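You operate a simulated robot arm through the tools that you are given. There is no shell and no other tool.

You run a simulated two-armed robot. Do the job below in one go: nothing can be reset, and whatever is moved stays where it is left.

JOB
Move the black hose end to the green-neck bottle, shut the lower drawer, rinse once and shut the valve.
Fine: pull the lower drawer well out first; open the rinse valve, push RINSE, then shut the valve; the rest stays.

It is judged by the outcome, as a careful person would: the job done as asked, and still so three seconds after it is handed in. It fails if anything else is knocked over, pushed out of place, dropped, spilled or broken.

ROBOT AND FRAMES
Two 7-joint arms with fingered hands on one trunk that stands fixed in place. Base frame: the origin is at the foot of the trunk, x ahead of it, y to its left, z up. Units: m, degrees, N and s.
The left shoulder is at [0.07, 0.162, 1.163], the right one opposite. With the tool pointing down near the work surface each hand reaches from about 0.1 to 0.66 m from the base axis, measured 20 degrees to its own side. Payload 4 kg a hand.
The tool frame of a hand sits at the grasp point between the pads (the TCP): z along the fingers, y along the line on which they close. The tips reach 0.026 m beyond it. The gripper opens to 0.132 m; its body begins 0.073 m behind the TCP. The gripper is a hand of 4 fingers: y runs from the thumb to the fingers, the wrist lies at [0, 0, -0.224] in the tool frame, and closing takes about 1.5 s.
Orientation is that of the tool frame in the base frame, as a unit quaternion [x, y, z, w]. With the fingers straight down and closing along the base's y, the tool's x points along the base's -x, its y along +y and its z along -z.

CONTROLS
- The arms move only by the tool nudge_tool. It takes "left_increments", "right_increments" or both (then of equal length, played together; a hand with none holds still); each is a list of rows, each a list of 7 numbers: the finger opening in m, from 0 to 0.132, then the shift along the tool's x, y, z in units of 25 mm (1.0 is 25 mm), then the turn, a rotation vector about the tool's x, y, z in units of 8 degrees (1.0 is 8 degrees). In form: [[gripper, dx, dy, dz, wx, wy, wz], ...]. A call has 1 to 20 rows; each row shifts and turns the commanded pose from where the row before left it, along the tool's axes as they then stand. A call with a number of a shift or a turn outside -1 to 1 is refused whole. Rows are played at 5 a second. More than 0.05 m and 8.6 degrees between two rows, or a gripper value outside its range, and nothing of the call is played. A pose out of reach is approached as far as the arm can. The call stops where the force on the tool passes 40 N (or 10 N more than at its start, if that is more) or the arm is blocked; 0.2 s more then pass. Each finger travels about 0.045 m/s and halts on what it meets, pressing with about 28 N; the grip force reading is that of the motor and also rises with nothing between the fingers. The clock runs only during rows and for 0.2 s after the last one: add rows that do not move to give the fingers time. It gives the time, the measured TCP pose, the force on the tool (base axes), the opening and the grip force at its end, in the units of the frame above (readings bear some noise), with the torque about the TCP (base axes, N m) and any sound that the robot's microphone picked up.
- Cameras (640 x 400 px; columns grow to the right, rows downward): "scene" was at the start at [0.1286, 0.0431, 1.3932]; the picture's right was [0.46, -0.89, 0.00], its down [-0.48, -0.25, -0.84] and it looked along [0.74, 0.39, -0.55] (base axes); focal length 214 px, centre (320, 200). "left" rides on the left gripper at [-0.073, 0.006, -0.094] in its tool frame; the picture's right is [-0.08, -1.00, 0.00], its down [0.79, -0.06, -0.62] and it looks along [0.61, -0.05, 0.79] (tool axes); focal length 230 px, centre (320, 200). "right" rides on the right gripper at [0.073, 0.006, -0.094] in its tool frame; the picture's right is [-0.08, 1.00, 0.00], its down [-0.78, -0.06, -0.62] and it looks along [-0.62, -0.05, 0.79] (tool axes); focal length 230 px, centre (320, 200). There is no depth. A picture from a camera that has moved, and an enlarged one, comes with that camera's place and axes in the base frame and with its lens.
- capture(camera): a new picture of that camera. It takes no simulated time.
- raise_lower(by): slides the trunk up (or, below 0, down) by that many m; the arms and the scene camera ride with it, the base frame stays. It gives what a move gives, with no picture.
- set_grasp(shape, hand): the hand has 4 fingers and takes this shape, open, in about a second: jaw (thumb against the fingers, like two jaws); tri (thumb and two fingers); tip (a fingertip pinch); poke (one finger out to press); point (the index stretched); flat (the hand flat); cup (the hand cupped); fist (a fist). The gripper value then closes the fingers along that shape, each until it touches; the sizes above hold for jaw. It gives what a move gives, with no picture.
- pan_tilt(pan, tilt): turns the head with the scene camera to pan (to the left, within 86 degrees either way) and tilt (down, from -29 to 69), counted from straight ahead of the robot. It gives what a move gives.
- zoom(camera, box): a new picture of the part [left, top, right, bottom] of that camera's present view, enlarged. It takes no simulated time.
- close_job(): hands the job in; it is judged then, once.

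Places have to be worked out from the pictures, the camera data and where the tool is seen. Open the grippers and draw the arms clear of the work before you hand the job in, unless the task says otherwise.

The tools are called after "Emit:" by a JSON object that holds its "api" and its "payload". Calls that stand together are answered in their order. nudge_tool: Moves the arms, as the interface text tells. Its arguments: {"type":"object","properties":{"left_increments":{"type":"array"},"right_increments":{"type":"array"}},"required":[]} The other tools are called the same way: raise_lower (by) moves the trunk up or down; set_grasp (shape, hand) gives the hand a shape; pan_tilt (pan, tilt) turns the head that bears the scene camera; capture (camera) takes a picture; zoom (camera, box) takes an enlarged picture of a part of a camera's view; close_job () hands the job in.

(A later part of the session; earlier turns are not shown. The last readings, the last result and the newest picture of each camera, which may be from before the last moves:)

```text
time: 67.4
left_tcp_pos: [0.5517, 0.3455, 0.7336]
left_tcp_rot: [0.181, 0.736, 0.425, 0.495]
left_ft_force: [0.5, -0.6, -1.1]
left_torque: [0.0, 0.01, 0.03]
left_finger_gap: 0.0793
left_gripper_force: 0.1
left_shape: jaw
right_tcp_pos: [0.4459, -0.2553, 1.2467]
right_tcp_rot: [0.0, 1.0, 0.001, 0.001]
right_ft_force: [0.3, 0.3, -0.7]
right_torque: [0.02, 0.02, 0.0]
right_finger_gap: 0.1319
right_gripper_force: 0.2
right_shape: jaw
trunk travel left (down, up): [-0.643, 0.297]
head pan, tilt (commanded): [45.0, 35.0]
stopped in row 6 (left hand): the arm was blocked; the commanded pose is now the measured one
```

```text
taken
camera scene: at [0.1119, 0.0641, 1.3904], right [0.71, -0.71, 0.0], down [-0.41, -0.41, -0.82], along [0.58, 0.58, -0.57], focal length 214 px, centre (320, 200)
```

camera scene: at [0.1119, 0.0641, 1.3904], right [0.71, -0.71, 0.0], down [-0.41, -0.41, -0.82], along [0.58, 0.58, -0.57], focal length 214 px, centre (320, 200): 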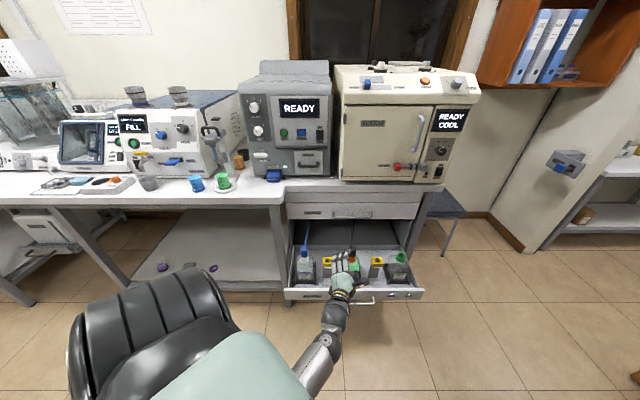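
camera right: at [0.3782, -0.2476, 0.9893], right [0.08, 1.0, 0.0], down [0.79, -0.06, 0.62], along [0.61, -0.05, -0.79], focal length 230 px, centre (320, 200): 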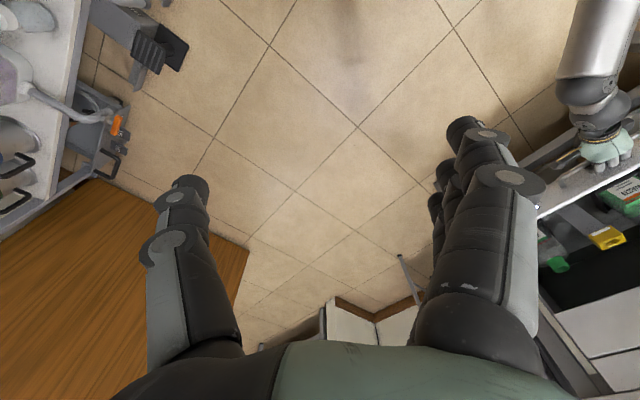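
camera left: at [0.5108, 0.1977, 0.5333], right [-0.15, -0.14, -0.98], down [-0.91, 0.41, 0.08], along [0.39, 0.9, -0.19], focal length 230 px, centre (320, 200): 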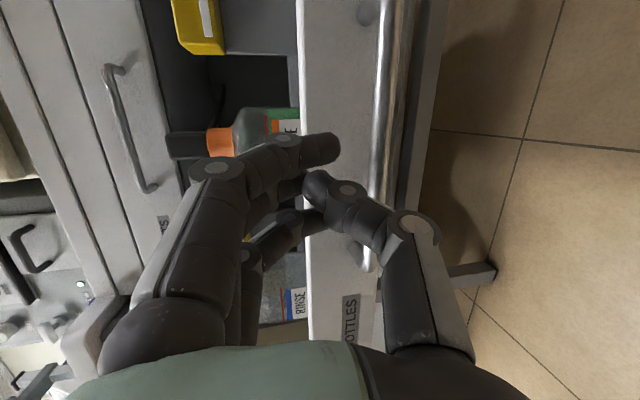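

The roll got blocked again with the arm folded close to the body. I look down to see what it meets.

Emit:
{"api": "pan_tilt", "payload": {"pan": 30, "tilt": 69}}

Emit:
{"api": "capture", "payload": {"camera": "scene"}}

Emit:
{"api": "capture", "payload": {"camera": "right"}}

Emit:
{"api": "capture", "payload": {"camera": "left"}}

```text
time: 68.4
left_tcp_pos: [0.5516, 0.3469, 0.7344]
left_tcp_rot: [0.181, 0.737, 0.425, 0.494]
left_ft_force: [0.4, -0.5, -0.4]
left_torque: [0.03, -0.01, 0.01]
left_finger_gap: 0.0795
left_gripper_force: 0.1
left_shape: jaw
right_tcp_pos: [0.446, -0.2549, 1.2467]
right_tcp_rot: [-0.002, 1.0, 0.002, 0.002]
right_ft_force: [0.3, -0.2, -0.9]
right_torque: [0.01, 0.01, -0.03]
right_finger_gap: 0.1317
right_gripper_force: 0.1
right_shape: jaw
trunk travel left (down, up): [-0.643, 0.297]
head pan, tilt (commanded): [30.0, 68.8]
```

```text
taken
camera scene: at [0.0981, 0.0297, 1.3467], right [0.5, -0.87, 0.0], down [-0.81, -0.47, -0.36], along [0.31, 0.18, -0.93], focal length 214 px, centre (320, 200)
```

scene: 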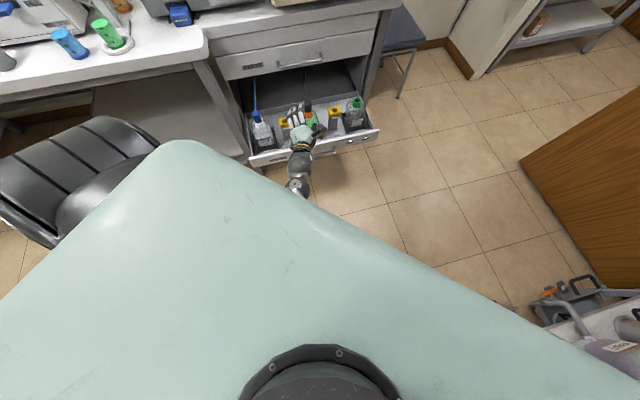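

```text
taken
camera right: at [0.3741, -0.2485, 1.3409], right [0.08, 1.0, 0.0], down [0.78, -0.06, 0.62], along [0.62, -0.05, -0.78], focal length 230 px, centre (320, 200)
```

right: 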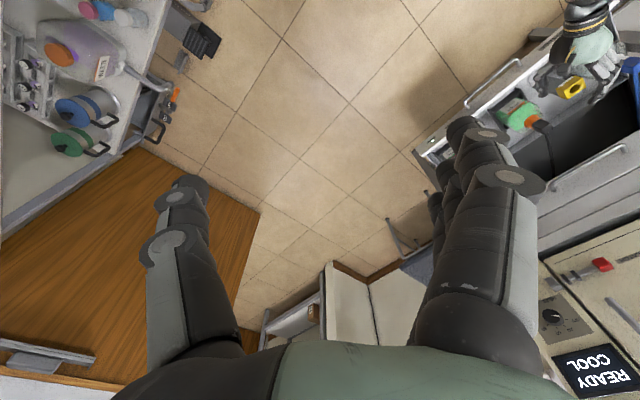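

```text
taken
camera left: at [0.5024, 0.2582, 0.7964], right [0.19, -0.62, -0.76], down [-0.88, 0.23, -0.41], along [0.43, 0.75, -0.51], focal length 230 px, centre (320, 200)
```

left: 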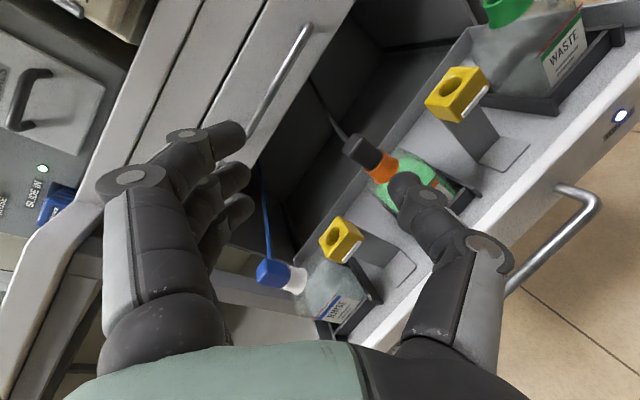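

The hand is folded in under my chest shell. I move it forward and up over the drawer (well above the hoses) to open the elbow, then continue the roll.

Emit:
{"api": "nudge_tool", "payload": {"left_increments": [[0.08, -0.04, 0.79, 0.4, 0, 0, 0], [0.08, -0.04, 0.79, 0.4, 0, 0, 0], [0.08, -0.04, 0.79, 0.4, 0, 0, 0], [0.08, -0.04, 0.79, 0.4, 0, 0, 0], [0.08, -0.04, 0.79, 0.4, 0, 0, 0], [0.08, -0.04, 0.79, 0.4, 0, 0, 0], [0.08, -0.04, 0.79, 0.4, 0, 0, 0], [0.08, -0.04, 0.79, 0.4, 0, 0, 0]]}}

Emit:
{"api": "pan_tilt", "payload": {"pan": 45, "tilt": 45}}

Emit:
{"api": "capture", "payload": {"camera": "scene"}}

```text
time: 70.2
left_tcp_pos: [0.6035, 0.4668, 0.8535]
left_tcp_rot: [0.18, 0.737, 0.424, 0.494]
left_ft_force: [0.1, -0.3, 0.6]
left_torque: [0.01, 0.0, 0.0]
left_finger_gap: 0.0793
left_gripper_force: 0.0
left_shape: jaw
right_tcp_pos: [0.446, -0.2546, 1.2475]
right_tcp_rot: [-0.001, 1.0, 0.001, 0.002]
right_ft_force: [0.4, -0.5, -0.4]
right_torque: [0.01, 0.0, 0.02]
right_finger_gap: 0.1319
right_gripper_force: 0.1
right_shape: jaw
trunk travel left (down, up): [-0.643, 0.297]
head pan, tilt (commanded): [30.0, 68.8]
```

```text
time: 71.0
left_tcp_pos: [0.6028, 0.4667, 0.854]
left_tcp_rot: [0.181, 0.737, 0.423, 0.495]
left_ft_force: [0.6, -0.2, -0.5]
left_torque: [0.02, 0.01, 0.01]
left_finger_gap: 0.0795
left_gripper_force: 0.0
left_shape: jaw
right_tcp_pos: [0.4473, -0.2559, 1.2477]
right_tcp_rot: [-0.001, 1.0, 0.001, 0.001]
right_ft_force: [0.1, 0.6, 1.0]
right_torque: [-0.01, -0.02, 0.02]
right_finger_gap: 0.1322
right_gripper_force: 0.0
right_shape: jaw
trunk travel left (down, up): [-0.643, 0.297]
head pan, tilt (commanded): [45.0, 45.0]
```

```text
taken
camera scene: at [0.1072, 0.0592, 1.3755], right [0.71, -0.71, 0.0], down [-0.5, -0.5, -0.71], along [0.5, 0.5, -0.71], focal length 214 px, centre (320, 200)
```

scene: 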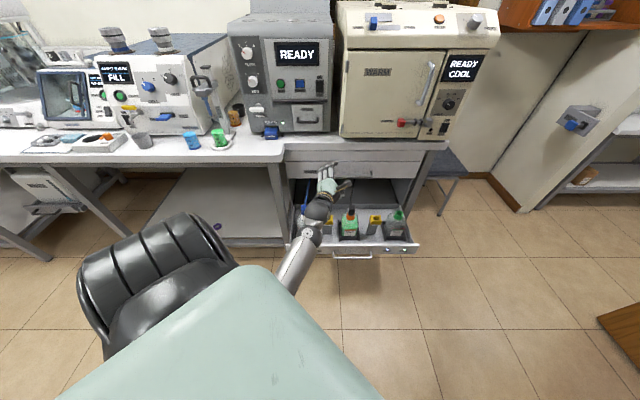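

Tracking well again. I continue the roll so the closing direction becomes horizontal, with the camera on top.

Emit:
{"api": "nudge_tool", "payload": {"left_increments": [[0.08, 0, 0, 0, 0, 0, -0.95], [0.08, 0, 0, 0, 0, 0, -0.95], [0.08, 0, 0, 0, 0, 0, -0.95], [0.08, 0, 0, 0, 0, 0, -0.95]]}}

Emit:
{"api": "capture", "payload": {"camera": "scene"}}

```text
time: 72.0
left_tcp_pos: [0.6018, 0.4672, 0.8549]
left_tcp_rot: [-0.02, 0.758, 0.279, 0.589]
left_ft_force: [0.6, 0.3, 0.3]
left_torque: [0.02, -0.03, 0.03]
left_finger_gap: 0.0795
left_gripper_force: 0.0
left_shape: jaw
right_tcp_pos: [0.4476, -0.2551, 1.2457]
right_tcp_rot: [-0.001, 1.0, 0.001, 0.002]
right_ft_force: [0.3, -0.1, -0.5]
right_torque: [-0.01, 0.0, 0.02]
right_finger_gap: 0.1319
right_gripper_force: 0.0
right_shape: jaw
trunk travel left (down, up): [-0.643, 0.297]
head pan, tilt (commanded): [45.0, 45.0]
```

```text
taken
camera scene: at [0.1073, 0.059, 1.3755], right [0.71, -0.71, 0.0], down [-0.5, -0.5, -0.71], along [0.5, 0.5, -0.71], focal length 214 px, centre (320, 200)
```

scene: 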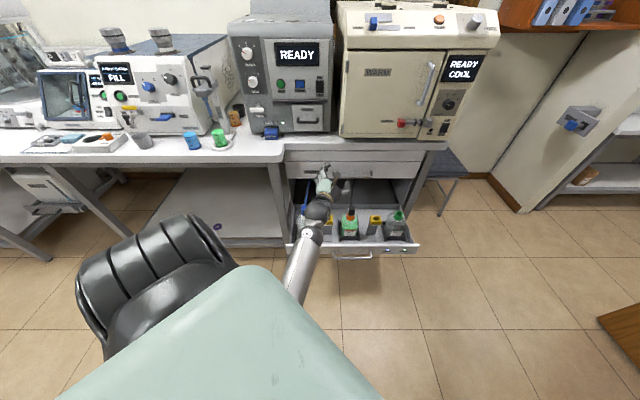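

Rolling works. I finish the roll, yaw to face the bench squarely, and pitch the fingers down about 40°.

Emit:
{"api": "nudge_tool", "payload": {"left_increments": [[0.08, 0, 0, 0, 0, 0, -1], [0.08, 0, 0, 0, 0, 0, -1], [0.08, 0, 0, 0, 0, 0, -0.95], [0.08, 0, 0, 0, -0.75, 0, 0], [0.08, 0, 0, 0, -0.75, 0, 0], [0.08, 0, 0, 0, -0.75, 0, 0], [0.08, 0, 0, 0, 0, 0.9, 0], [0.08, 0, 0, 0, 0, 0.9, 0], [0.08, 0, 0, 0, 0, 0.9, 0], [0.08, 0, 0, 0, 0, 0.9, 0]]}}

Emit:
{"api": "capture", "payload": {"camera": "scene"}}

Emit:
{"api": "capture", "payload": {"camera": "left"}}

```text
time: 73.3
left_tcp_pos: [0.59, 0.5271, 0.8864]
left_tcp_rot: [-0.199, 0.697, 0.306, 0.617]
left_ft_force: [0.6, 0.3, 0.1]
left_torque: [-0.02, -0.01, 0.02]
left_finger_gap: 0.0796
left_gripper_force: 0.1
left_shape: jaw
right_tcp_pos: [0.4477, -0.2551, 1.2476]
right_tcp_rot: [-0.001, 1.0, 0.001, 0.002]
right_ft_force: [0.3, -0.6, 0.1]
right_torque: [0.0, -0.01, 0.0]
right_finger_gap: 0.1317
right_gripper_force: 0.0
right_shape: jaw
trunk travel left (down, up): [-0.643, 0.297]
head pan, tilt (commanded): [45.0, 45.0]
stopped in row 6 (left hand): the arm was blocked; the commanded pose is now the measured one
```

```text
taken
camera scene: at [0.1074, 0.0594, 1.3755], right [0.71, -0.71, 0.0], down [-0.5, -0.5, -0.71], along [0.5, 0.5, -0.71], focal length 214 px, centre (320, 200)
```

scene: 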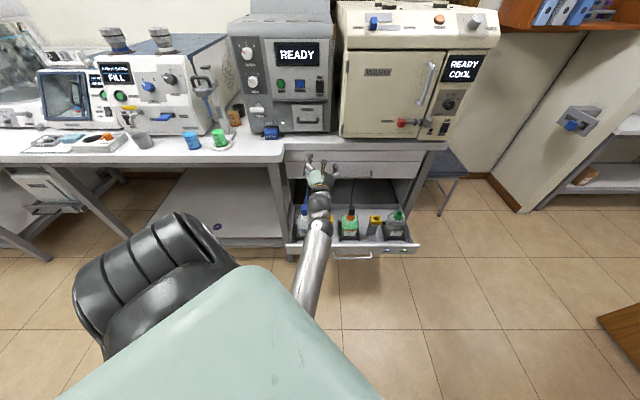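

```text
taken
camera left: at [0.5303, 0.4618, 0.9662], right [0.66, -0.74, -0.1], down [-0.54, -0.38, -0.75], along [0.52, 0.55, -0.65], focal length 230 px, centre (320, 200)
```

left: 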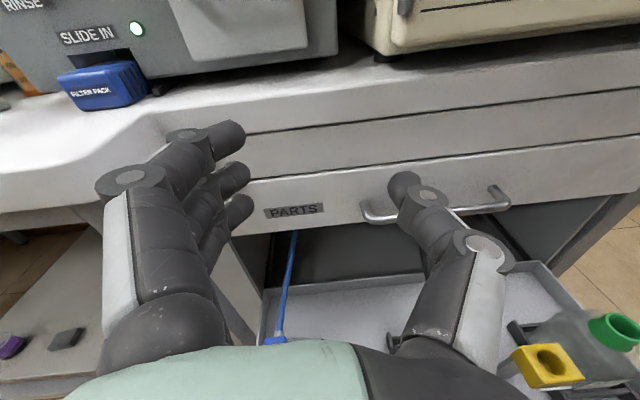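

The arm hit its limits in this elbow-down posture. The original elbow-up posture suits this hand orientation better, so I lift the hand up toward the starting pose in free air to regain it.

Emit:
{"api": "nudge_tool", "payload": {"left_increments": [[0.08, -0.943, 0.304, -0.34, 0, 0, 0], [0.08, -0.943, 0.304, -0.34, 0, 0, 0], [0.08, -0.943, 0.304, -0.34, 0, 0, 0], [0.08, -0.943, 0.304, -0.34, 0, 0, 0], [0.08, -0.943, 0.304, -0.34, 0, 0, 0], [0.08, -0.943, 0.304, -0.34, 0, 0, 0], [0.08, -0.943, 0.304, -0.34, 0, 0, 0], [0.08, -0.943, 0.304, -0.34, 0, 0, 0], [0.08, -0.943, 0.304, -0.34, 0, 0, 0], [0.08, -0.943, 0.304, -0.34, 0, 0, 0], [0.08, -0.943, 0.304, -0.34, 0, 0, 0], [0.08, -0.943, 0.304, -0.34, 0, 0, 0]]}}

Emit:
{"api": "pan_tilt", "payload": {"pan": 50, "tilt": 30}}

Emit:
{"api": "capture", "payload": {"camera": "scene"}}

```text
time: 75.9
left_tcp_pos: [0.4937, 0.5049, 1.1899]
left_tcp_rot: [-0.199, 0.693, 0.317, 0.616]
left_ft_force: [0.8, -0.3, -0.9]
left_torque: [-0.01, -0.01, 0.01]
left_finger_gap: 0.0795
left_gripper_force: 0.0
left_shape: jaw
right_tcp_pos: [0.446, -0.2553, 1.2467]
right_tcp_rot: [-0.002, 1.0, 0.001, 0.002]
right_ft_force: [-0.7, -0.9, -0.3]
right_torque: [0.01, 0.02, -0.01]
right_finger_gap: 0.1319
right_gripper_force: 0.0
right_shape: jaw
trunk travel left (down, up): [-0.643, 0.297]
head pan, tilt (commanded): [45.0, 45.0]
```

```text
time: 76.7
left_tcp_pos: [0.4929, 0.5069, 1.1924]
left_tcp_rot: [-0.202, 0.692, 0.315, 0.617]
left_ft_force: [-0.1, 0.2, 0.0]
left_torque: [-0.01, -0.01, -0.02]
left_finger_gap: 0.0793
left_gripper_force: 0.1
left_shape: jaw
right_tcp_pos: [0.4473, -0.2556, 1.2464]
right_tcp_rot: [-0.001, 1.0, 0.0, 0.002]
right_ft_force: [-0.1, -0.3, -0.3]
right_torque: [0.0, -0.01, 0.01]
right_finger_gap: 0.1318
right_gripper_force: 0.1
right_shape: jaw
trunk travel left (down, up): [-0.643, 0.297]
head pan, tilt (commanded): [50.0, 30.0]
```

```text
taken
camera scene: at [0.1079, 0.0711, 1.3981], right [0.77, -0.64, 0.0], down [-0.32, -0.38, -0.87], along [0.56, 0.66, -0.5], focal length 214 px, centre (320, 200)
```

scene: 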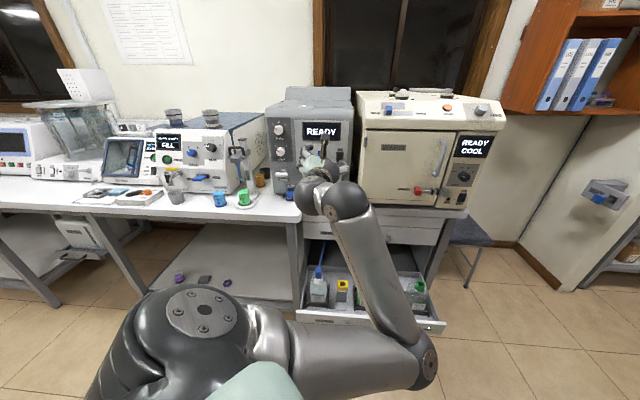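

The elbow is now out to the right; pitching the hand down should bring it up over the top. I pitch the fingers downward stepwise.

Emit:
{"api": "nudge_tool", "payload": {"left_increments": [[0.08, 0, 0, 0, 0, 0.95, 0], [0.08, 0, 0, 0, 0, 0.95, 0], [0.08, 0, 0, 0, 0, 0.95, 0], [0.08, 0, 0, 0, 0, 0.95, 0], [0.08, 0, 0, 0, 0, 0.95, 0], [0.08, 0, 0, 0, 0, 0.95, 0]]}}

Emit:
{"api": "capture", "payload": {"camera": "scene"}}

```text
time: 78.1
left_tcp_pos: [0.5264, 0.5381, 1.1768]
left_tcp_rot: [-0.301, 0.883, 0.202, 0.298]
left_ft_force: [0.9, -0.2, 0.8]
left_torque: [0.02, -0.03, -0.01]
left_finger_gap: 0.0794
left_gripper_force: 0.0
left_shape: jaw
left hand out of reach, approached as far as the arm can: row 2, 3, 4
right_tcp_pos: [0.4478, -0.2543, 1.2474]
right_tcp_rot: [-0.001, 1.0, 0.001, 0.002]
right_ft_force: [-0.2, 0.6, 0.3]
right_torque: [0.01, -0.04, 0.01]
right_finger_gap: 0.1319
right_gripper_force: 0.0
right_shape: jaw
trunk travel left (down, up): [-0.643, 0.297]
head pan, tilt (commanded): [50.0, 30.0]
```

```text
taken
camera scene: at [0.1075, 0.0714, 1.3981], right [0.77, -0.64, 0.0], down [-0.32, -0.38, -0.87], along [0.56, 0.66, -0.5], focal length 214 px, centre (320, 200)
```

scene: 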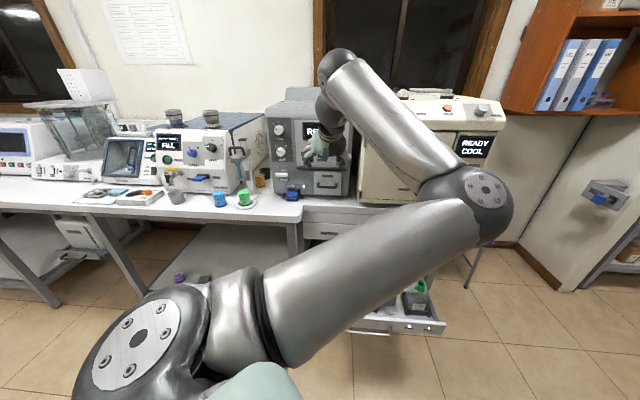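

The elbow came up over the right side and the hand is now pitched about 48° down, good for working over the drawer. I shift the hand right and square it up, then lower the trunk.

Emit:
{"api": "nudge_tool", "payload": {"left_increments": [[0.1, 0.04, -0.9, -0.25, 0.08, 0, -0.15], [0.1, 0.04, -0.9, -0.25, 0.08, 0, -0.15], [0.1, 0.04, -0.9, -0.25, 0.08, 0, -0.15], [0.1, 0.04, -0.9, -0.25, 0.08, 0, -0.15], [0.1, 0.04, -0.9, -0.25, 0.08, 0, -0.15], [0.1, 0.04, -0.9, -0.25, 0.08, 0, -0.15], [0.1, 0.04, -0.9, -0.25, 0.08, 0, -0.15], [0.1, 0.04, -0.9, -0.25, 0.08, 0, -0.15]]}}

Emit:
{"api": "capture", "payload": {"camera": "scene"}}

Emit:
{"api": "capture", "payload": {"camera": "left"}}

```text
time: 79.9
left_tcp_pos: [0.6485, 0.4591, 1.2108]
left_tcp_rot: [-0.357, 0.864, 0.142, 0.325]
left_ft_force: [0.6, -0.7, 0.1]
left_torque: [-0.01, -0.01, -0.01]
left_finger_gap: 0.0998
left_gripper_force: 0.0
left_shape: jaw
left hand out of reach, approached as far as the arm can: row 1, 2, 3, 4, 5, 6, 7, 8
right_tcp_pos: [0.4472, -0.255, 1.2468]
right_tcp_rot: [-0.001, 1.0, 0.002, 0.002]
right_ft_force: [-0.1, -0.4, 0.4]
right_torque: [-0.01, 0.01, 0.0]
right_finger_gap: 0.1318
right_gripper_force: 0.1
right_shape: jaw
trunk travel left (down, up): [-0.643, 0.297]
head pan, tilt (commanded): [50.0, 30.0]
```

```text
taken
camera scene: at [0.1084, 0.0705, 1.3981], right [0.77, -0.64, 0.0], down [-0.32, -0.38, -0.87], along [0.56, 0.66, -0.5], focal length 214 px, centre (320, 200)
```

scene: 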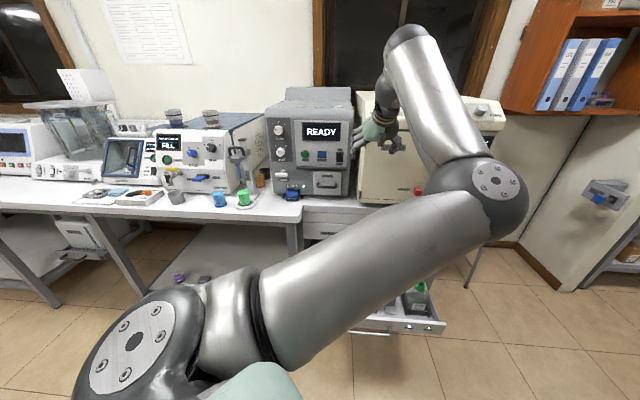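

```text
taken
camera left: at [0.6427, 0.4569, 1.3297], right [0.75, -0.66, 0.04], down [-0.66, -0.75, -0.06], along [0.07, 0.02, -1.0], focal length 230 px, centre (320, 200)
```

left: 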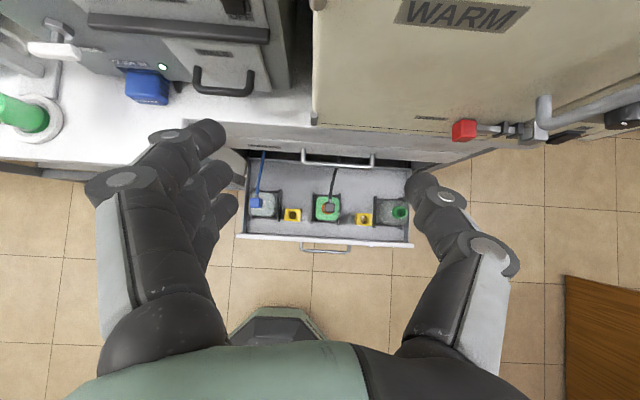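

This left-hand view looks straight down on the drawer. I zoom in for exact bottle and hose-end positions and the hose-end shape.

Emit:
{"api": "zoom", "payload": {"camera": "left", "box": [230, 140, 430, 265]}}

Emit:
{"api": "zoom", "payload": {"camera": "left", "box": [300, 160, 420, 235]}}

```text
3.20 times, centred on (330, 202) of left
camera zoom: at [0.6427, 0.4569, 1.3297], right [0.75, -0.66, 0.04], down [-0.66, -0.75, -0.06], along [0.07, 0.02, -1.0], focal length 736 px, centre (288, 192)
```

zoom: 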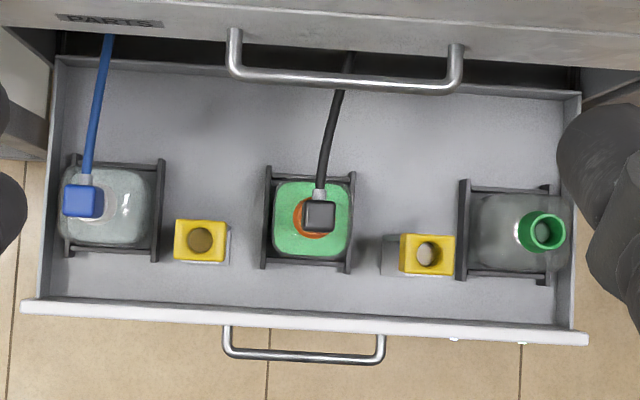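

```text
5.33 times, centred on (360, 198) of left
camera zoom: at [0.6427, 0.4569, 1.3297], right [0.75, -0.66, 0.04], down [-0.66, -0.75, -0.06], along [0.07, 0.02, -1.0], focal length 1227 px, centre (107, 213)
```

zoom: 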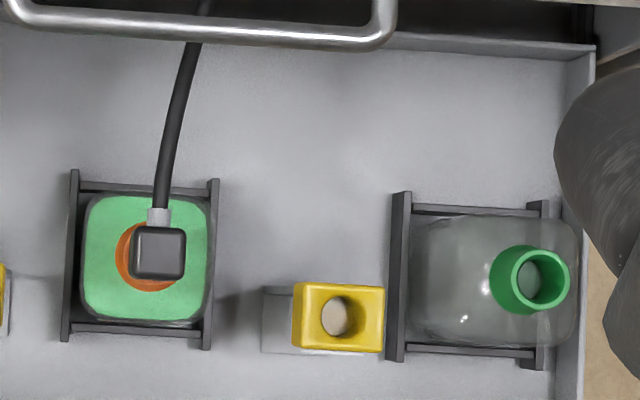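

Top-down geometry: drawer bar at n≈0.643; black hose-end block (~3 cm square, z≈0.60–0.655) at n≈0.80, u≈0.185; green neck at n≈0.80, u≈0.416, top z≈0.60; hose leaves the block toward the back. I lower the trunk 0.29 m so the shoulder is level with this work.

Emit:
{"api": "raise_lower", "payload": {"by": -0.29}}

Emit:
{"api": "capture", "payload": {"camera": "left"}}

Emit:
{"api": "capture", "payload": {"camera": "scene"}}

```text
time: 82.8
left_tcp_pos: [0.6494, 0.4597, 0.9214]
left_tcp_rot: [-0.357, 0.864, 0.142, 0.326]
left_ft_force: [-0.9, 0.1, -0.4]
left_torque: [0.0, 0.0, 0.01]
left_finger_gap: 0.0999
left_gripper_force: 0.1
left_shape: jaw
right_tcp_pos: [0.447, -0.2552, 0.9573]
right_tcp_rot: [-0.001, 1.0, 0.001, 0.002]
right_ft_force: [-1.1, -0.3, 0.5]
right_torque: [-0.01, 0.04, -0.02]
right_finger_gap: 0.1317
right_gripper_force: 0.0
right_shape: jaw
trunk travel left (down, up): [-0.353, 0.587]
head pan, tilt (commanded): [50.0, 30.0]
```

```text
taken
camera left: at [0.6418, 0.4576, 1.0401], right [0.75, -0.66, 0.04], down [-0.66, -0.75, -0.06], along [0.07, 0.02, -1.0], focal length 230 px, centre (320, 200)
```

left: 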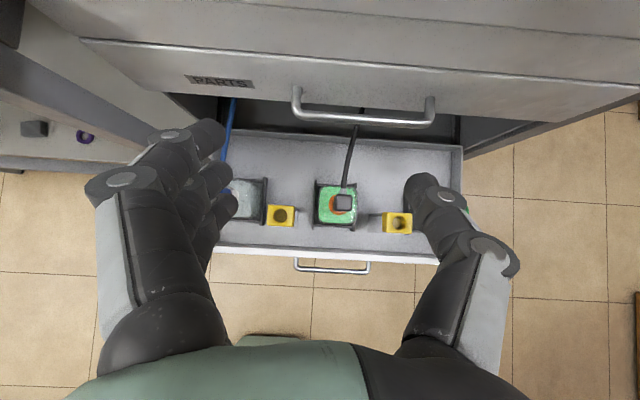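

```text
taken
camera scene: at [0.1077, 0.071, 1.1082], right [0.77, -0.64, 0.0], down [-0.32, -0.38, -0.87], along [0.56, 0.66, -0.5], focal length 214 px, centre (320, 200)
```

scene: 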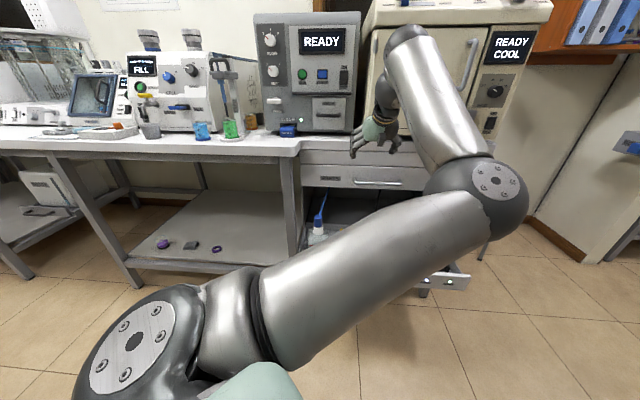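

The second top-down view confirms the block at about (0.697, 0.435). I zoom in for detail before approaching.

Emit:
{"api": "zoom", "payload": {"camera": "left", "box": [290, 120, 420, 240]}}

```text
3.33 times, centred on (355, 180) of left
camera zoom: at [0.6418, 0.4576, 1.0401], right [0.75, -0.66, 0.04], down [-0.66, -0.75, -0.06], along [0.07, 0.02, -1.0], focal length 767 px, centre (203, 267)
```

zoom: 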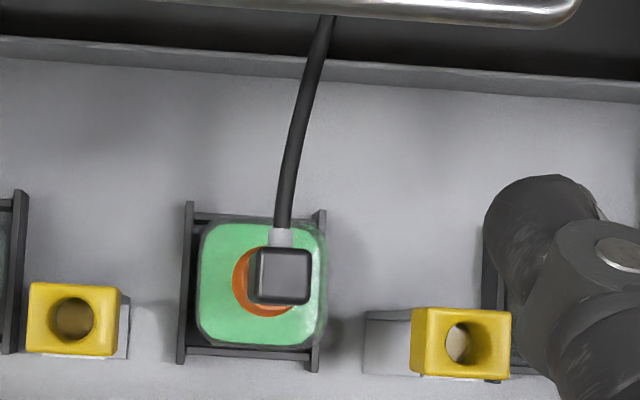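

Block axis is at (0.696, 0.4355). I move to a hover in front of and above it and flatten the pitch to about −32°, keeping clear of the hose.

Emit:
{"api": "nudge_tool", "payload": {"left_increments": [[0.07, 0.855, -0.34, 0.317, 0, 0, 0], [0.07, 0.855, -0.34, 0.317, 0, 0, 0], [0.07, 0.855, -0.34, 0.317, 0, 0, 0], [0.07, 0.855, -0.34, 0.317, 0, 0, 0], [0.07, 0.855, -0.34, 0.317, 0, 0, 0], [0.07, 0.855, -0.34, 0.317, 0, 0, 0], [0.07, 0, 0, 0, 0, -1, 0], [0.07, 0, 0, 0, 0, -1, 0]]}}

Emit:
{"api": "capture", "payload": {"camera": "left"}}

Emit:
{"api": "capture", "payload": {"camera": "scene"}}

```text
time: 84.6
left_tcp_pos: [0.6934, 0.4371, 0.8062]
left_tcp_rot: [-0.334, 0.809, 0.191, 0.444]
left_ft_force: [-0.2, 0.4, 0.7]
left_torque: [0.01, 0.01, 0.01]
left_finger_gap: 0.0708
left_gripper_force: 0.1
left_shape: jaw
left hand out of reach, approached as far as the arm can: row 1, 2, 3, 4, 5, 6
right_tcp_pos: [0.4465, -0.2543, 0.9577]
right_tcp_rot: [-0.001, 1.0, 0.001, 0.002]
right_ft_force: [-0.1, 0.5, 0.0]
right_torque: [-0.01, 0.0, 0.03]
right_finger_gap: 0.1319
right_gripper_force: 0.1
right_shape: jaw
trunk travel left (down, up): [-0.353, 0.587]
head pan, tilt (commanded): [50.0, 30.0]
```

```text
taken
camera left: at [0.6633, 0.4113, 0.9196], right [0.74, -0.67, 0.05], down [-0.62, -0.71, -0.34], along [0.26, 0.21, -0.94], focal length 230 px, centre (320, 200)
```

left: 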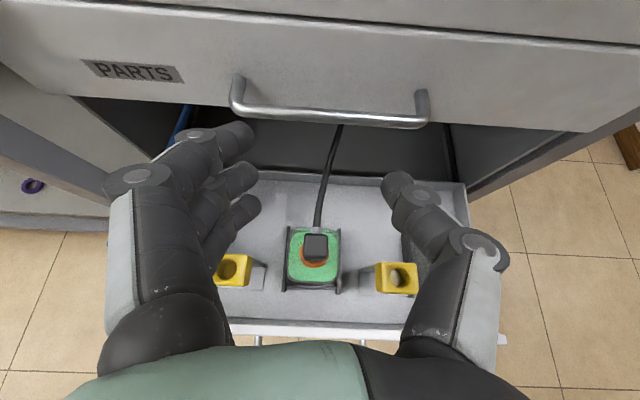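

```text
taken
camera scene: at [0.108, 0.071, 1.1082], right [0.77, -0.64, 0.0], down [-0.32, -0.38, -0.87], along [0.56, 0.66, -0.5], focal length 214 px, centre (320, 200)
```

scene: 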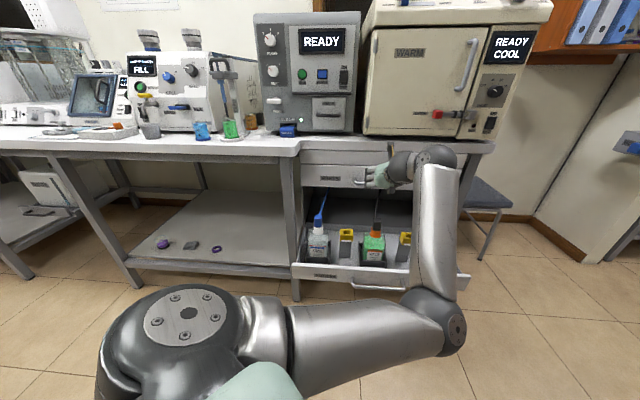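

The hand is now right above the block (n≈0.80, u≈0.18, z≈0.81) with fingers straddling it. Before grasping, I make a dry run of the sideways transfer to above the green neck to check that the arm tracks.

Emit:
{"api": "nudge_tool", "payload": {"left_increments": [[0.07, 0, -0.94, 0, 0, 0, 0], [0.07, 0, -0.94, 0, 0, 0, 0], [0.07, 0, -0.94, 0, 0, 0, 0], [0.07, 0, -0.94, 0, 0, 0, 0], [0.07, 0, -0.94, 0, 0, 0, 0], [0.07, 0, -0.94, 0, 0, 0, 0], [0.07, 0, -0.94, 0, 0, 0, 0], [0.07, 0, -0.94, 0, 0, 0, 0], [0.07, 0, -0.94, 0, 0, 0, 0], [0.07, 0, -0.94, 0, 0, 0, 0]]}}

Emit:
{"api": "capture", "payload": {"camera": "left"}}

Emit:
{"api": "capture", "payload": {"camera": "scene"}}

```text
time: 86.8
left_tcp_pos: [0.8566, 0.2825, 0.7992]
left_tcp_rot: [-0.336, 0.81, 0.194, 0.44]
left_ft_force: [0.0, 0.0, -0.1]
left_torque: [-0.03, -0.03, 0.01]
left_finger_gap: 0.0708
left_gripper_force: 0.1
left_shape: jaw
left hand out of reach, approached as far as the arm can: row 10
right_tcp_pos: [0.4469, -0.2545, 0.957]
right_tcp_rot: [0.0, 1.0, 0.0, 0.002]
right_ft_force: [-0.5, 0.1, 0.1]
right_torque: [-0.02, 0.02, 0.0]
right_finger_gap: 0.1319
right_gripper_force: 0.1
right_shape: jaw
trunk travel left (down, up): [-0.353, 0.587]
head pan, tilt (commanded): [50.0, 30.0]
```

```text
taken
camera left: at [0.8272, 0.2575, 0.9119], right [0.74, -0.67, 0.05], down [-0.62, -0.71, -0.33], along [0.25, 0.22, -0.94], focal length 230 px, centre (320, 200)
```

left: 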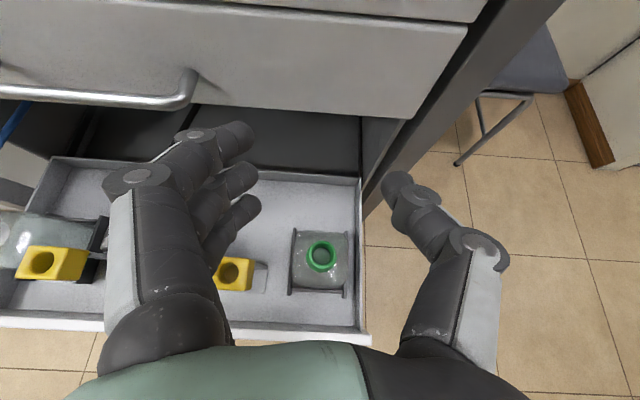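

```text
taken
camera scene: at [0.1076, 0.0718, 1.1081], right [0.77, -0.64, 0.0], down [-0.32, -0.38, -0.87], along [0.56, 0.66, -0.5], focal length 214 px, centre (320, 200)
```

scene: 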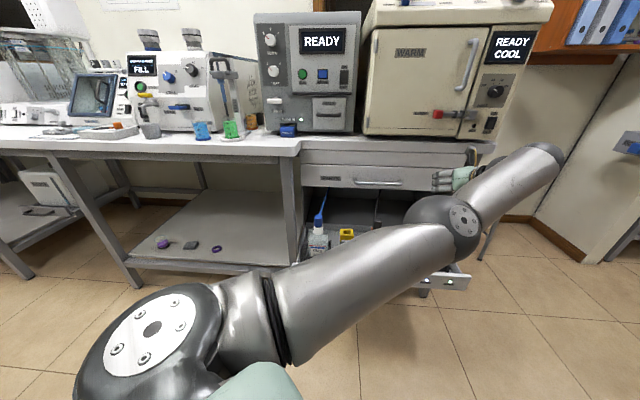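

It tracked almost all the way; the last step was marginally out of reach, limited by the wrist's sideways bend. The green neck measures (0.865, 0.272). I test whether yawing the hand 16° clockwise here restores reach, and descend a little (still well above the neck).

Emit:
{"api": "nudge_tool", "payload": {"left_increments": [[0.07, 0, 0, 0, 0.84, 0, 0.54], [0.07, 0, 0, 0, 0.84, 0, 0.54], [0.07, 0, 0, 0, 0, 0, 0]]}}

Emit:
{"api": "capture", "payload": {"camera": "left"}}

```text
time: 87.6
left_tcp_pos: [0.8595, 0.2715, 0.8025]
left_tcp_rot: [-0.217, 0.849, 0.128, 0.464]
left_ft_force: [0.0, 0.9, -0.3]
left_torque: [0.0, 0.0, -0.01]
left_finger_gap: 0.0707
left_gripper_force: 0.0
left_shape: jaw
right_tcp_pos: [0.447, -0.2561, 0.9572]
right_tcp_rot: [0.0, 1.0, 0.001, 0.002]
right_ft_force: [0.5, -0.9, 0.8]
right_torque: [0.02, -0.04, 0.01]
right_finger_gap: 0.1319
right_gripper_force: 0.1
right_shape: jaw
trunk travel left (down, up): [-0.353, 0.587]
head pan, tilt (commanded): [50.0, 30.0]
```

```text
taken
camera left: at [0.8245, 0.2561, 0.9164], right [0.52, -0.85, 0.05], down [-0.8, -0.51, -0.33], along [0.31, 0.13, -0.94], focal length 230 px, centre (320, 200)
```

left: 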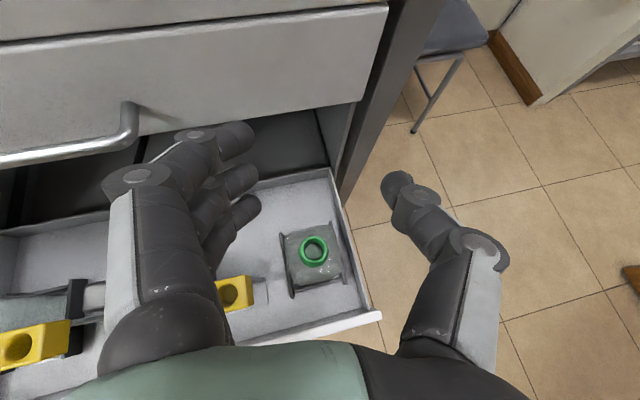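

With a 29° azimuth the arm reaches the green neck axis exactly. I test the descent by 10 cm, still 5 cm or more above the neck.

Emit:
{"api": "nudge_tool", "payload": {"left_increments": [[0.07, 0.84, -0.016, 0.536, 0, 0, 0], [0.07, 0.84, -0.016, 0.536, 0, 0, 0], [0.07, 0.84, -0.016, 0.536, 0, 0, 0], [0.07, 0.84, -0.016, 0.536, 0, 0, 0], [0.07, 0, 0, 0, 0, 0, 0]]}}

Emit:
{"api": "capture", "payload": {"camera": "left"}}

Emit:
{"api": "zoom", "payload": {"camera": "left", "box": [250, 200, 400, 300]}}

```text
time: 88.8
left_tcp_pos: [0.8602, 0.2715, 0.705]
left_tcp_rot: [-0.217, 0.849, 0.127, 0.464]
left_ft_force: [-0.2, 0.5, -0.3]
left_torque: [0.02, 0.03, -0.04]
left_finger_gap: 0.0707
left_gripper_force: 0.1
left_shape: jaw
right_tcp_pos: [0.4463, -0.2559, 0.9569]
right_tcp_rot: [0.0, 1.0, 0.001, 0.003]
right_ft_force: [0.7, 0.0, 0.2]
right_torque: [0.0, 0.03, 0.0]
right_finger_gap: 0.1321
right_gripper_force: 0.1
right_shape: jaw
trunk travel left (down, up): [-0.353, 0.587]
head pan, tilt (commanded): [50.0, 30.0]
```

```text
taken
camera left: at [0.8242, 0.2562, 0.8181], right [0.52, -0.85, 0.05], down [-0.79, -0.51, -0.33], along [0.31, 0.13, -0.94], focal length 230 px, centre (320, 200)
```

left: 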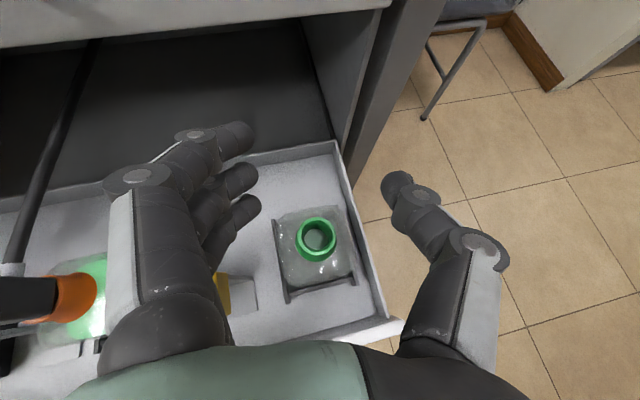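

```text
4.00 times, centred on (325, 250) of left
camera zoom: at [0.8242, 0.2562, 0.8181], right [0.52, -0.85, 0.05], down [-0.79, -0.51, -0.33], along [0.31, 0.13, -0.94], focal length 920 px, centre (300, 0)
```

zoom: 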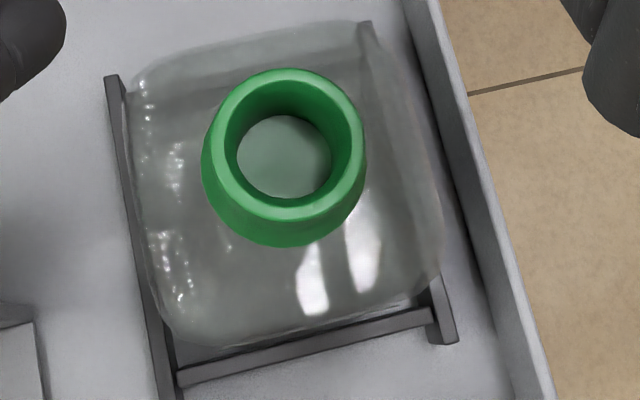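

The hand descends fine at the green neck, whose ring is centred at about (0.8655, 0.271), top z≈0.592, inner bore ≈28 mm. I retrace the path to hover over the black hose end.

Emit:
{"api": "nudge_tool", "payload": {"left_increments": [[0.07, -0.84, 0.016, -0.536, 0, 0, 0], [0.07, -0.84, 0.016, -0.536, 0, 0, 0], [0.07, -0.84, 0.016, -0.536, 0, 0, 0], [0.07, -0.84, 0.016, -0.536, 0, 0, 0], [0.07, 0, 0, 0, -0.84, 0, -0.54], [0.07, 0, 0, 0, -0.84, 0, -0.54], [0.07, 0, 0.921, 0, 0, 0, 0], [0.07, 0, 0.921, 0, 0, 0, 0], [0.07, 0, 0.921, 0, 0, 0, 0], [0.07, 0, 0.921, 0, 0, 0, 0], [0.07, 0, 0.921, 0, 0, 0, 0], [0.07, 0, 0.921, 0, 0, 0, 0], [0.07, 0, 0.921, 0, 0, 0, 0], [0.07, 0, 0.921, 0, 0, 0, 0], [0.07, 0, 0.921, 0, 0, 0, 0], [0.07, 0, 0.921, 0, 0, 0, 0]]}}

Emit:
{"api": "capture", "payload": {"camera": "left"}}

Emit:
{"api": "zoom", "payload": {"camera": "left", "box": [250, 170, 400, 300]}}

```text
time: 92.2
left_tcp_pos: [0.6963, 0.4487, 0.7973]
left_tcp_rot: [-0.333, 0.811, 0.19, 0.442]
left_ft_force: [-0.1, 0.7, 0.7]
left_torque: [0.01, -0.01, -0.03]
left_finger_gap: 0.0708
left_gripper_force: 0.0
left_shape: jaw
left hand out of reach, approached as far as the arm can: row 6
right_tcp_pos: [0.4462, -0.2552, 0.9576]
right_tcp_rot: [-0.001, 1.0, 0.001, 0.002]
right_ft_force: [0.2, -0.6, -0.7]
right_torque: [-0.03, 0.0, 0.0]
right_finger_gap: 0.1317
right_gripper_force: 0.1
right_shape: jaw
trunk travel left (down, up): [-0.353, 0.587]
head pan, tilt (commanded): [50.0, 30.0]
```

```text
taken
camera left: at [0.6666, 0.4233, 0.9104], right [0.74, -0.67, 0.05], down [-0.62, -0.71, -0.33], along [0.26, 0.21, -0.94], focal length 230 px, centre (320, 200)
```

left: 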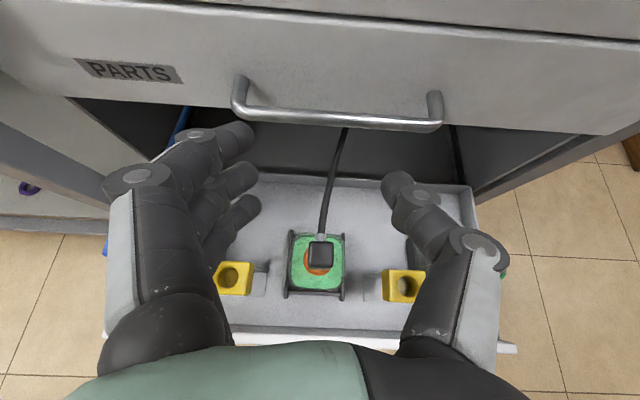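

```text
3.08 times, centred on (325, 235) of left
camera zoom: at [0.6666, 0.4233, 0.9104], right [0.74, -0.67, 0.05], down [-0.62, -0.71, -0.33], along [0.26, 0.21, -0.94], focal length 708 px, centre (305, 92)
```

zoom: 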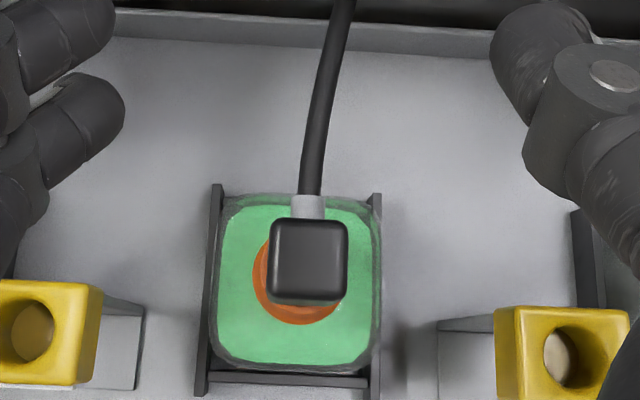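

Block axis confirmed at (0.6975, 0.4345). I correct 1.4 cm sideways and descend to z≈0.70 with the fingers straddling it.

Emit:
{"api": "nudge_tool", "payload": {"left_increments": [[0.07, 0.866, -0.12, 0.442, 0, 0, 0], [0.07, 0.866, -0.12, 0.442, 0, 0, 0], [0.07, 0.866, -0.12, 0.442, 0, 0, 0], [0.07, 0.866, -0.12, 0.442, 0, 0, 0], [0.07, 0, 0, 0, 0, 0, 0]]}}

Emit:
{"api": "capture", "payload": {"camera": "left"}}

Emit:
{"api": "capture", "payload": {"camera": "scene"}}

```text
time: 93.4
left_tcp_pos: [0.6946, 0.4513, 0.7134]
left_tcp_rot: [-0.343, 0.802, 0.198, 0.448]
left_ft_force: [-0.1, -0.1, 0.3]
left_torque: [0.02, -0.01, -0.04]
left_finger_gap: 0.0706
left_gripper_force: 0.0
left_shape: jaw
right_tcp_pos: [0.4466, -0.2554, 0.955]
right_tcp_rot: [-0.001, 1.0, 0.001, 0.002]
right_ft_force: [-0.2, 1.1, 0.2]
right_torque: [-0.01, -0.01, 0.0]
right_finger_gap: 0.1317
right_gripper_force: 0.0
right_shape: jaw
trunk travel left (down, up): [-0.353, 0.587]
head pan, tilt (commanded): [50.0, 30.0]
```

```text
taken
camera left: at [0.6639, 0.4242, 0.8249], right [0.75, -0.66, 0.06], down [-0.6, -0.72, -0.35], along [0.27, 0.23, -0.93], focal length 230 px, centre (320, 200)
```

left: 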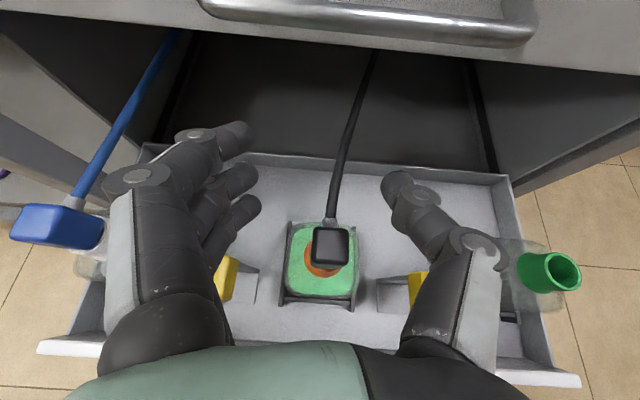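

```text
taken
camera scene: at [0.1078, 0.0709, 1.1082], right [0.77, -0.64, 0.0], down [-0.32, -0.38, -0.87], along [0.56, 0.66, -0.5], focal length 214 px, centre (320, 200)
```

scene: 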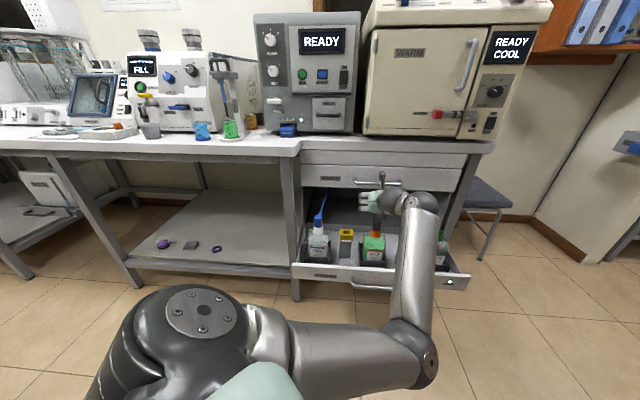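

The hand stopped ~2 cm short of the commanded spot without tool contact — my upper arm is probably leaning on the chest shell. I lift 15 cm and lower the trunk by the same amount so the elbow rides higher.

Emit:
{"api": "nudge_tool", "payload": {"left_increments": [[0.07, -0.843, 0.014, -0.537, 0, 0, 0], [0.07, -0.843, 0.014, -0.537, 0, 0, 0], [0.07, -0.843, 0.014, -0.537, 0, 0, 0], [0.07, -0.843, 0.014, -0.537, 0, 0, 0], [0.07, -0.843, 0.014, -0.537, 0, 0, 0], [0.07, -0.843, 0.014, -0.537, 0, 0, 0], [0.07, 0, 0, 0, 0, 0, 0]]}}

Emit:
{"api": "raise_lower", "payload": {"by": -0.15}}

Emit:
{"api": "capture", "payload": {"camera": "scene"}}

Emit:
{"api": "capture", "payload": {"camera": "left"}}

```text
time: 95.0
left_tcp_pos: [0.697, 0.4333, 0.85]
left_tcp_rot: [-0.334, 0.81, 0.19, 0.443]
left_ft_force: [0.5, 0.0, -1.1]
left_torque: [0.05, 0.03, -0.03]
left_finger_gap: 0.0708
left_gripper_force: 0.0
left_shape: jaw
right_tcp_pos: [0.4458, -0.2547, 0.9559]
right_tcp_rot: [-0.001, 1.0, 0.001, 0.001]
right_ft_force: [-0.3, -0.3, -0.4]
right_torque: [-0.01, 0.0, 0.0]
right_finger_gap: 0.1317
right_gripper_force: 0.0
right_shape: jaw
trunk travel left (down, up): [-0.353, 0.587]
head pan, tilt (commanded): [50.0, 30.0]
```

```text
time: 96.8
left_tcp_pos: [0.6967, 0.4349, 0.701]
left_tcp_rot: [-0.335, 0.809, 0.191, 0.443]
left_ft_force: [-0.7, 0.4, -0.1]
left_torque: [-0.01, -0.03, 0.0]
left_finger_gap: 0.0706
left_gripper_force: 0.1
left_shape: jaw
right_tcp_pos: [0.4463, -0.256, 0.8081]
right_tcp_rot: [-0.001, 1.0, 0.0, 0.002]
right_ft_force: [-0.2, -0.7, 0.0]
right_torque: [-0.01, 0.03, 0.0]
right_finger_gap: 0.1322
right_gripper_force: 0.1
right_shape: jaw
trunk travel left (down, up): [-0.203, 0.737]
head pan, tilt (commanded): [50.0, 30.0]
```

```text
taken
camera scene: at [0.1077, 0.071, 0.9582], right [0.77, -0.64, 0.0], down [-0.32, -0.38, -0.87], along [0.56, 0.66, -0.5], focal length 214 px, centre (320, 200)
```

scene: 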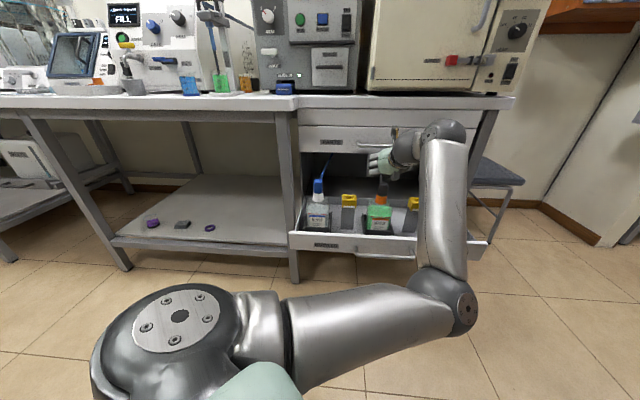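

```text
taken
camera left: at [0.6672, 0.4093, 0.8137], right [0.74, -0.67, 0.05], down [-0.62, -0.71, -0.33], along [0.26, 0.21, -0.94], focal length 230 px, centre (320, 200)
```

left: 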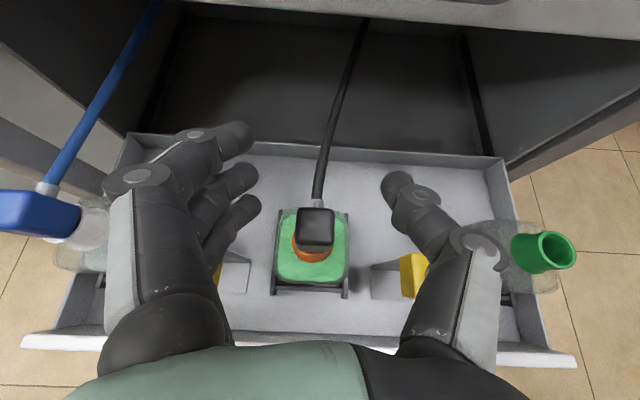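

Now it tracks exactly: grasp point (0.697, 0.435, 0.701), centred above the block. I descend vertically with the trunk, in two steps.

Emit:
{"api": "raise_lower", "payload": {"by": -0.04}}

Emit:
{"api": "capture", "payload": {"camera": "left"}}

```text
time: 97.6
left_tcp_pos: [0.6966, 0.4363, 0.6606]
left_tcp_rot: [-0.334, 0.81, 0.19, 0.443]
left_ft_force: [0.6, 0.2, -0.2]
left_torque: [0.0, 0.01, 0.0]
left_finger_gap: 0.0705
left_gripper_force: 0.1
left_shape: jaw
right_tcp_pos: [0.4458, -0.2553, 0.7667]
right_tcp_rot: [-0.001, 1.0, 0.001, 0.001]
right_ft_force: [-0.7, 0.6, 0.2]
right_torque: [-0.03, -0.04, 0.06]
right_finger_gap: 0.1317
right_gripper_force: 0.1
right_shape: jaw
trunk travel left (down, up): [-0.163, 0.777]
head pan, tilt (commanded): [50.0, 30.0]
```

```text
taken
camera left: at [0.6671, 0.4093, 0.7737], right [0.74, -0.67, 0.05], down [-0.62, -0.71, -0.33], along [0.26, 0.21, -0.94], focal length 230 px, centre (320, 200)
```

left: 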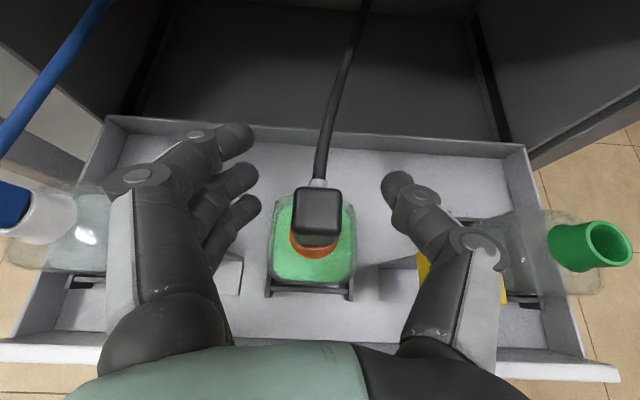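

Still centred with clearance on both sides. I lower the last 3 cm.

Emit:
{"api": "raise_lower", "payload": {"by": -0.03}}

Emit:
{"api": "capture", "payload": {"camera": "left"}}

Emit:
{"api": "zoom", "payload": {"camera": "scene", "box": [280, 110, 500, 260]}}

```text
time: 98.4
left_tcp_pos: [0.6969, 0.4339, 0.6302]
left_tcp_rot: [-0.335, 0.809, 0.192, 0.443]
left_ft_force: [0.6, 0.0, -0.2]
left_torque: [0.02, 0.0, 0.01]
left_finger_gap: 0.0707
left_gripper_force: 0.3
left_shape: jaw
right_tcp_pos: [0.4453, -0.2551, 0.7378]
right_tcp_rot: [-0.001, 1.0, 0.0, 0.002]
right_ft_force: [-0.9, 1.1, 0.2]
right_torque: [-0.03, 0.03, 0.01]
right_finger_gap: 0.1318
right_gripper_force: 0.2
right_shape: jaw
trunk travel left (down, up): [-0.133, 0.807]
head pan, tilt (commanded): [50.0, 30.0]
```

```text
taken
camera left: at [0.6671, 0.4093, 0.7437], right [0.74, -0.67, 0.05], down [-0.62, -0.71, -0.33], along [0.26, 0.21, -0.94], focal length 230 px, centre (320, 200)
```

left: 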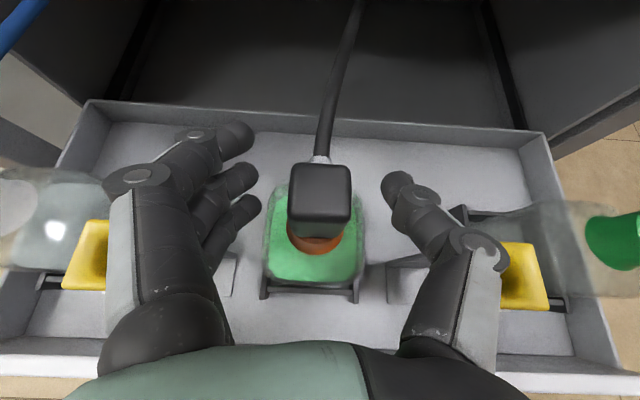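

```text
2.67 times, centred on (390, 185) of scene
camera zoom: at [0.1076, 0.071, 0.8882], right [0.77, -0.64, 0.0], down [-0.32, -0.38, -0.87], along [0.56, 0.66, -0.5], focal length 572 px, centre (133, 240)
```

zoom: 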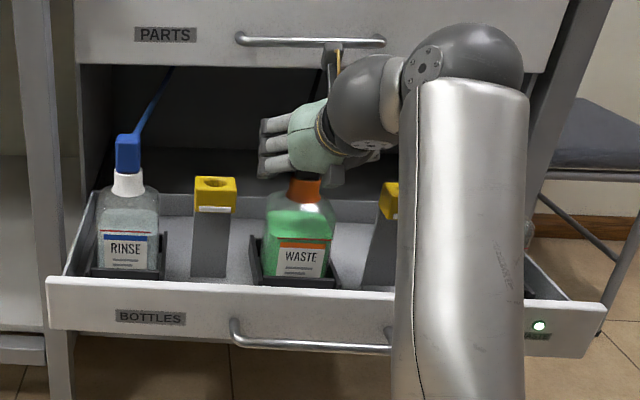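

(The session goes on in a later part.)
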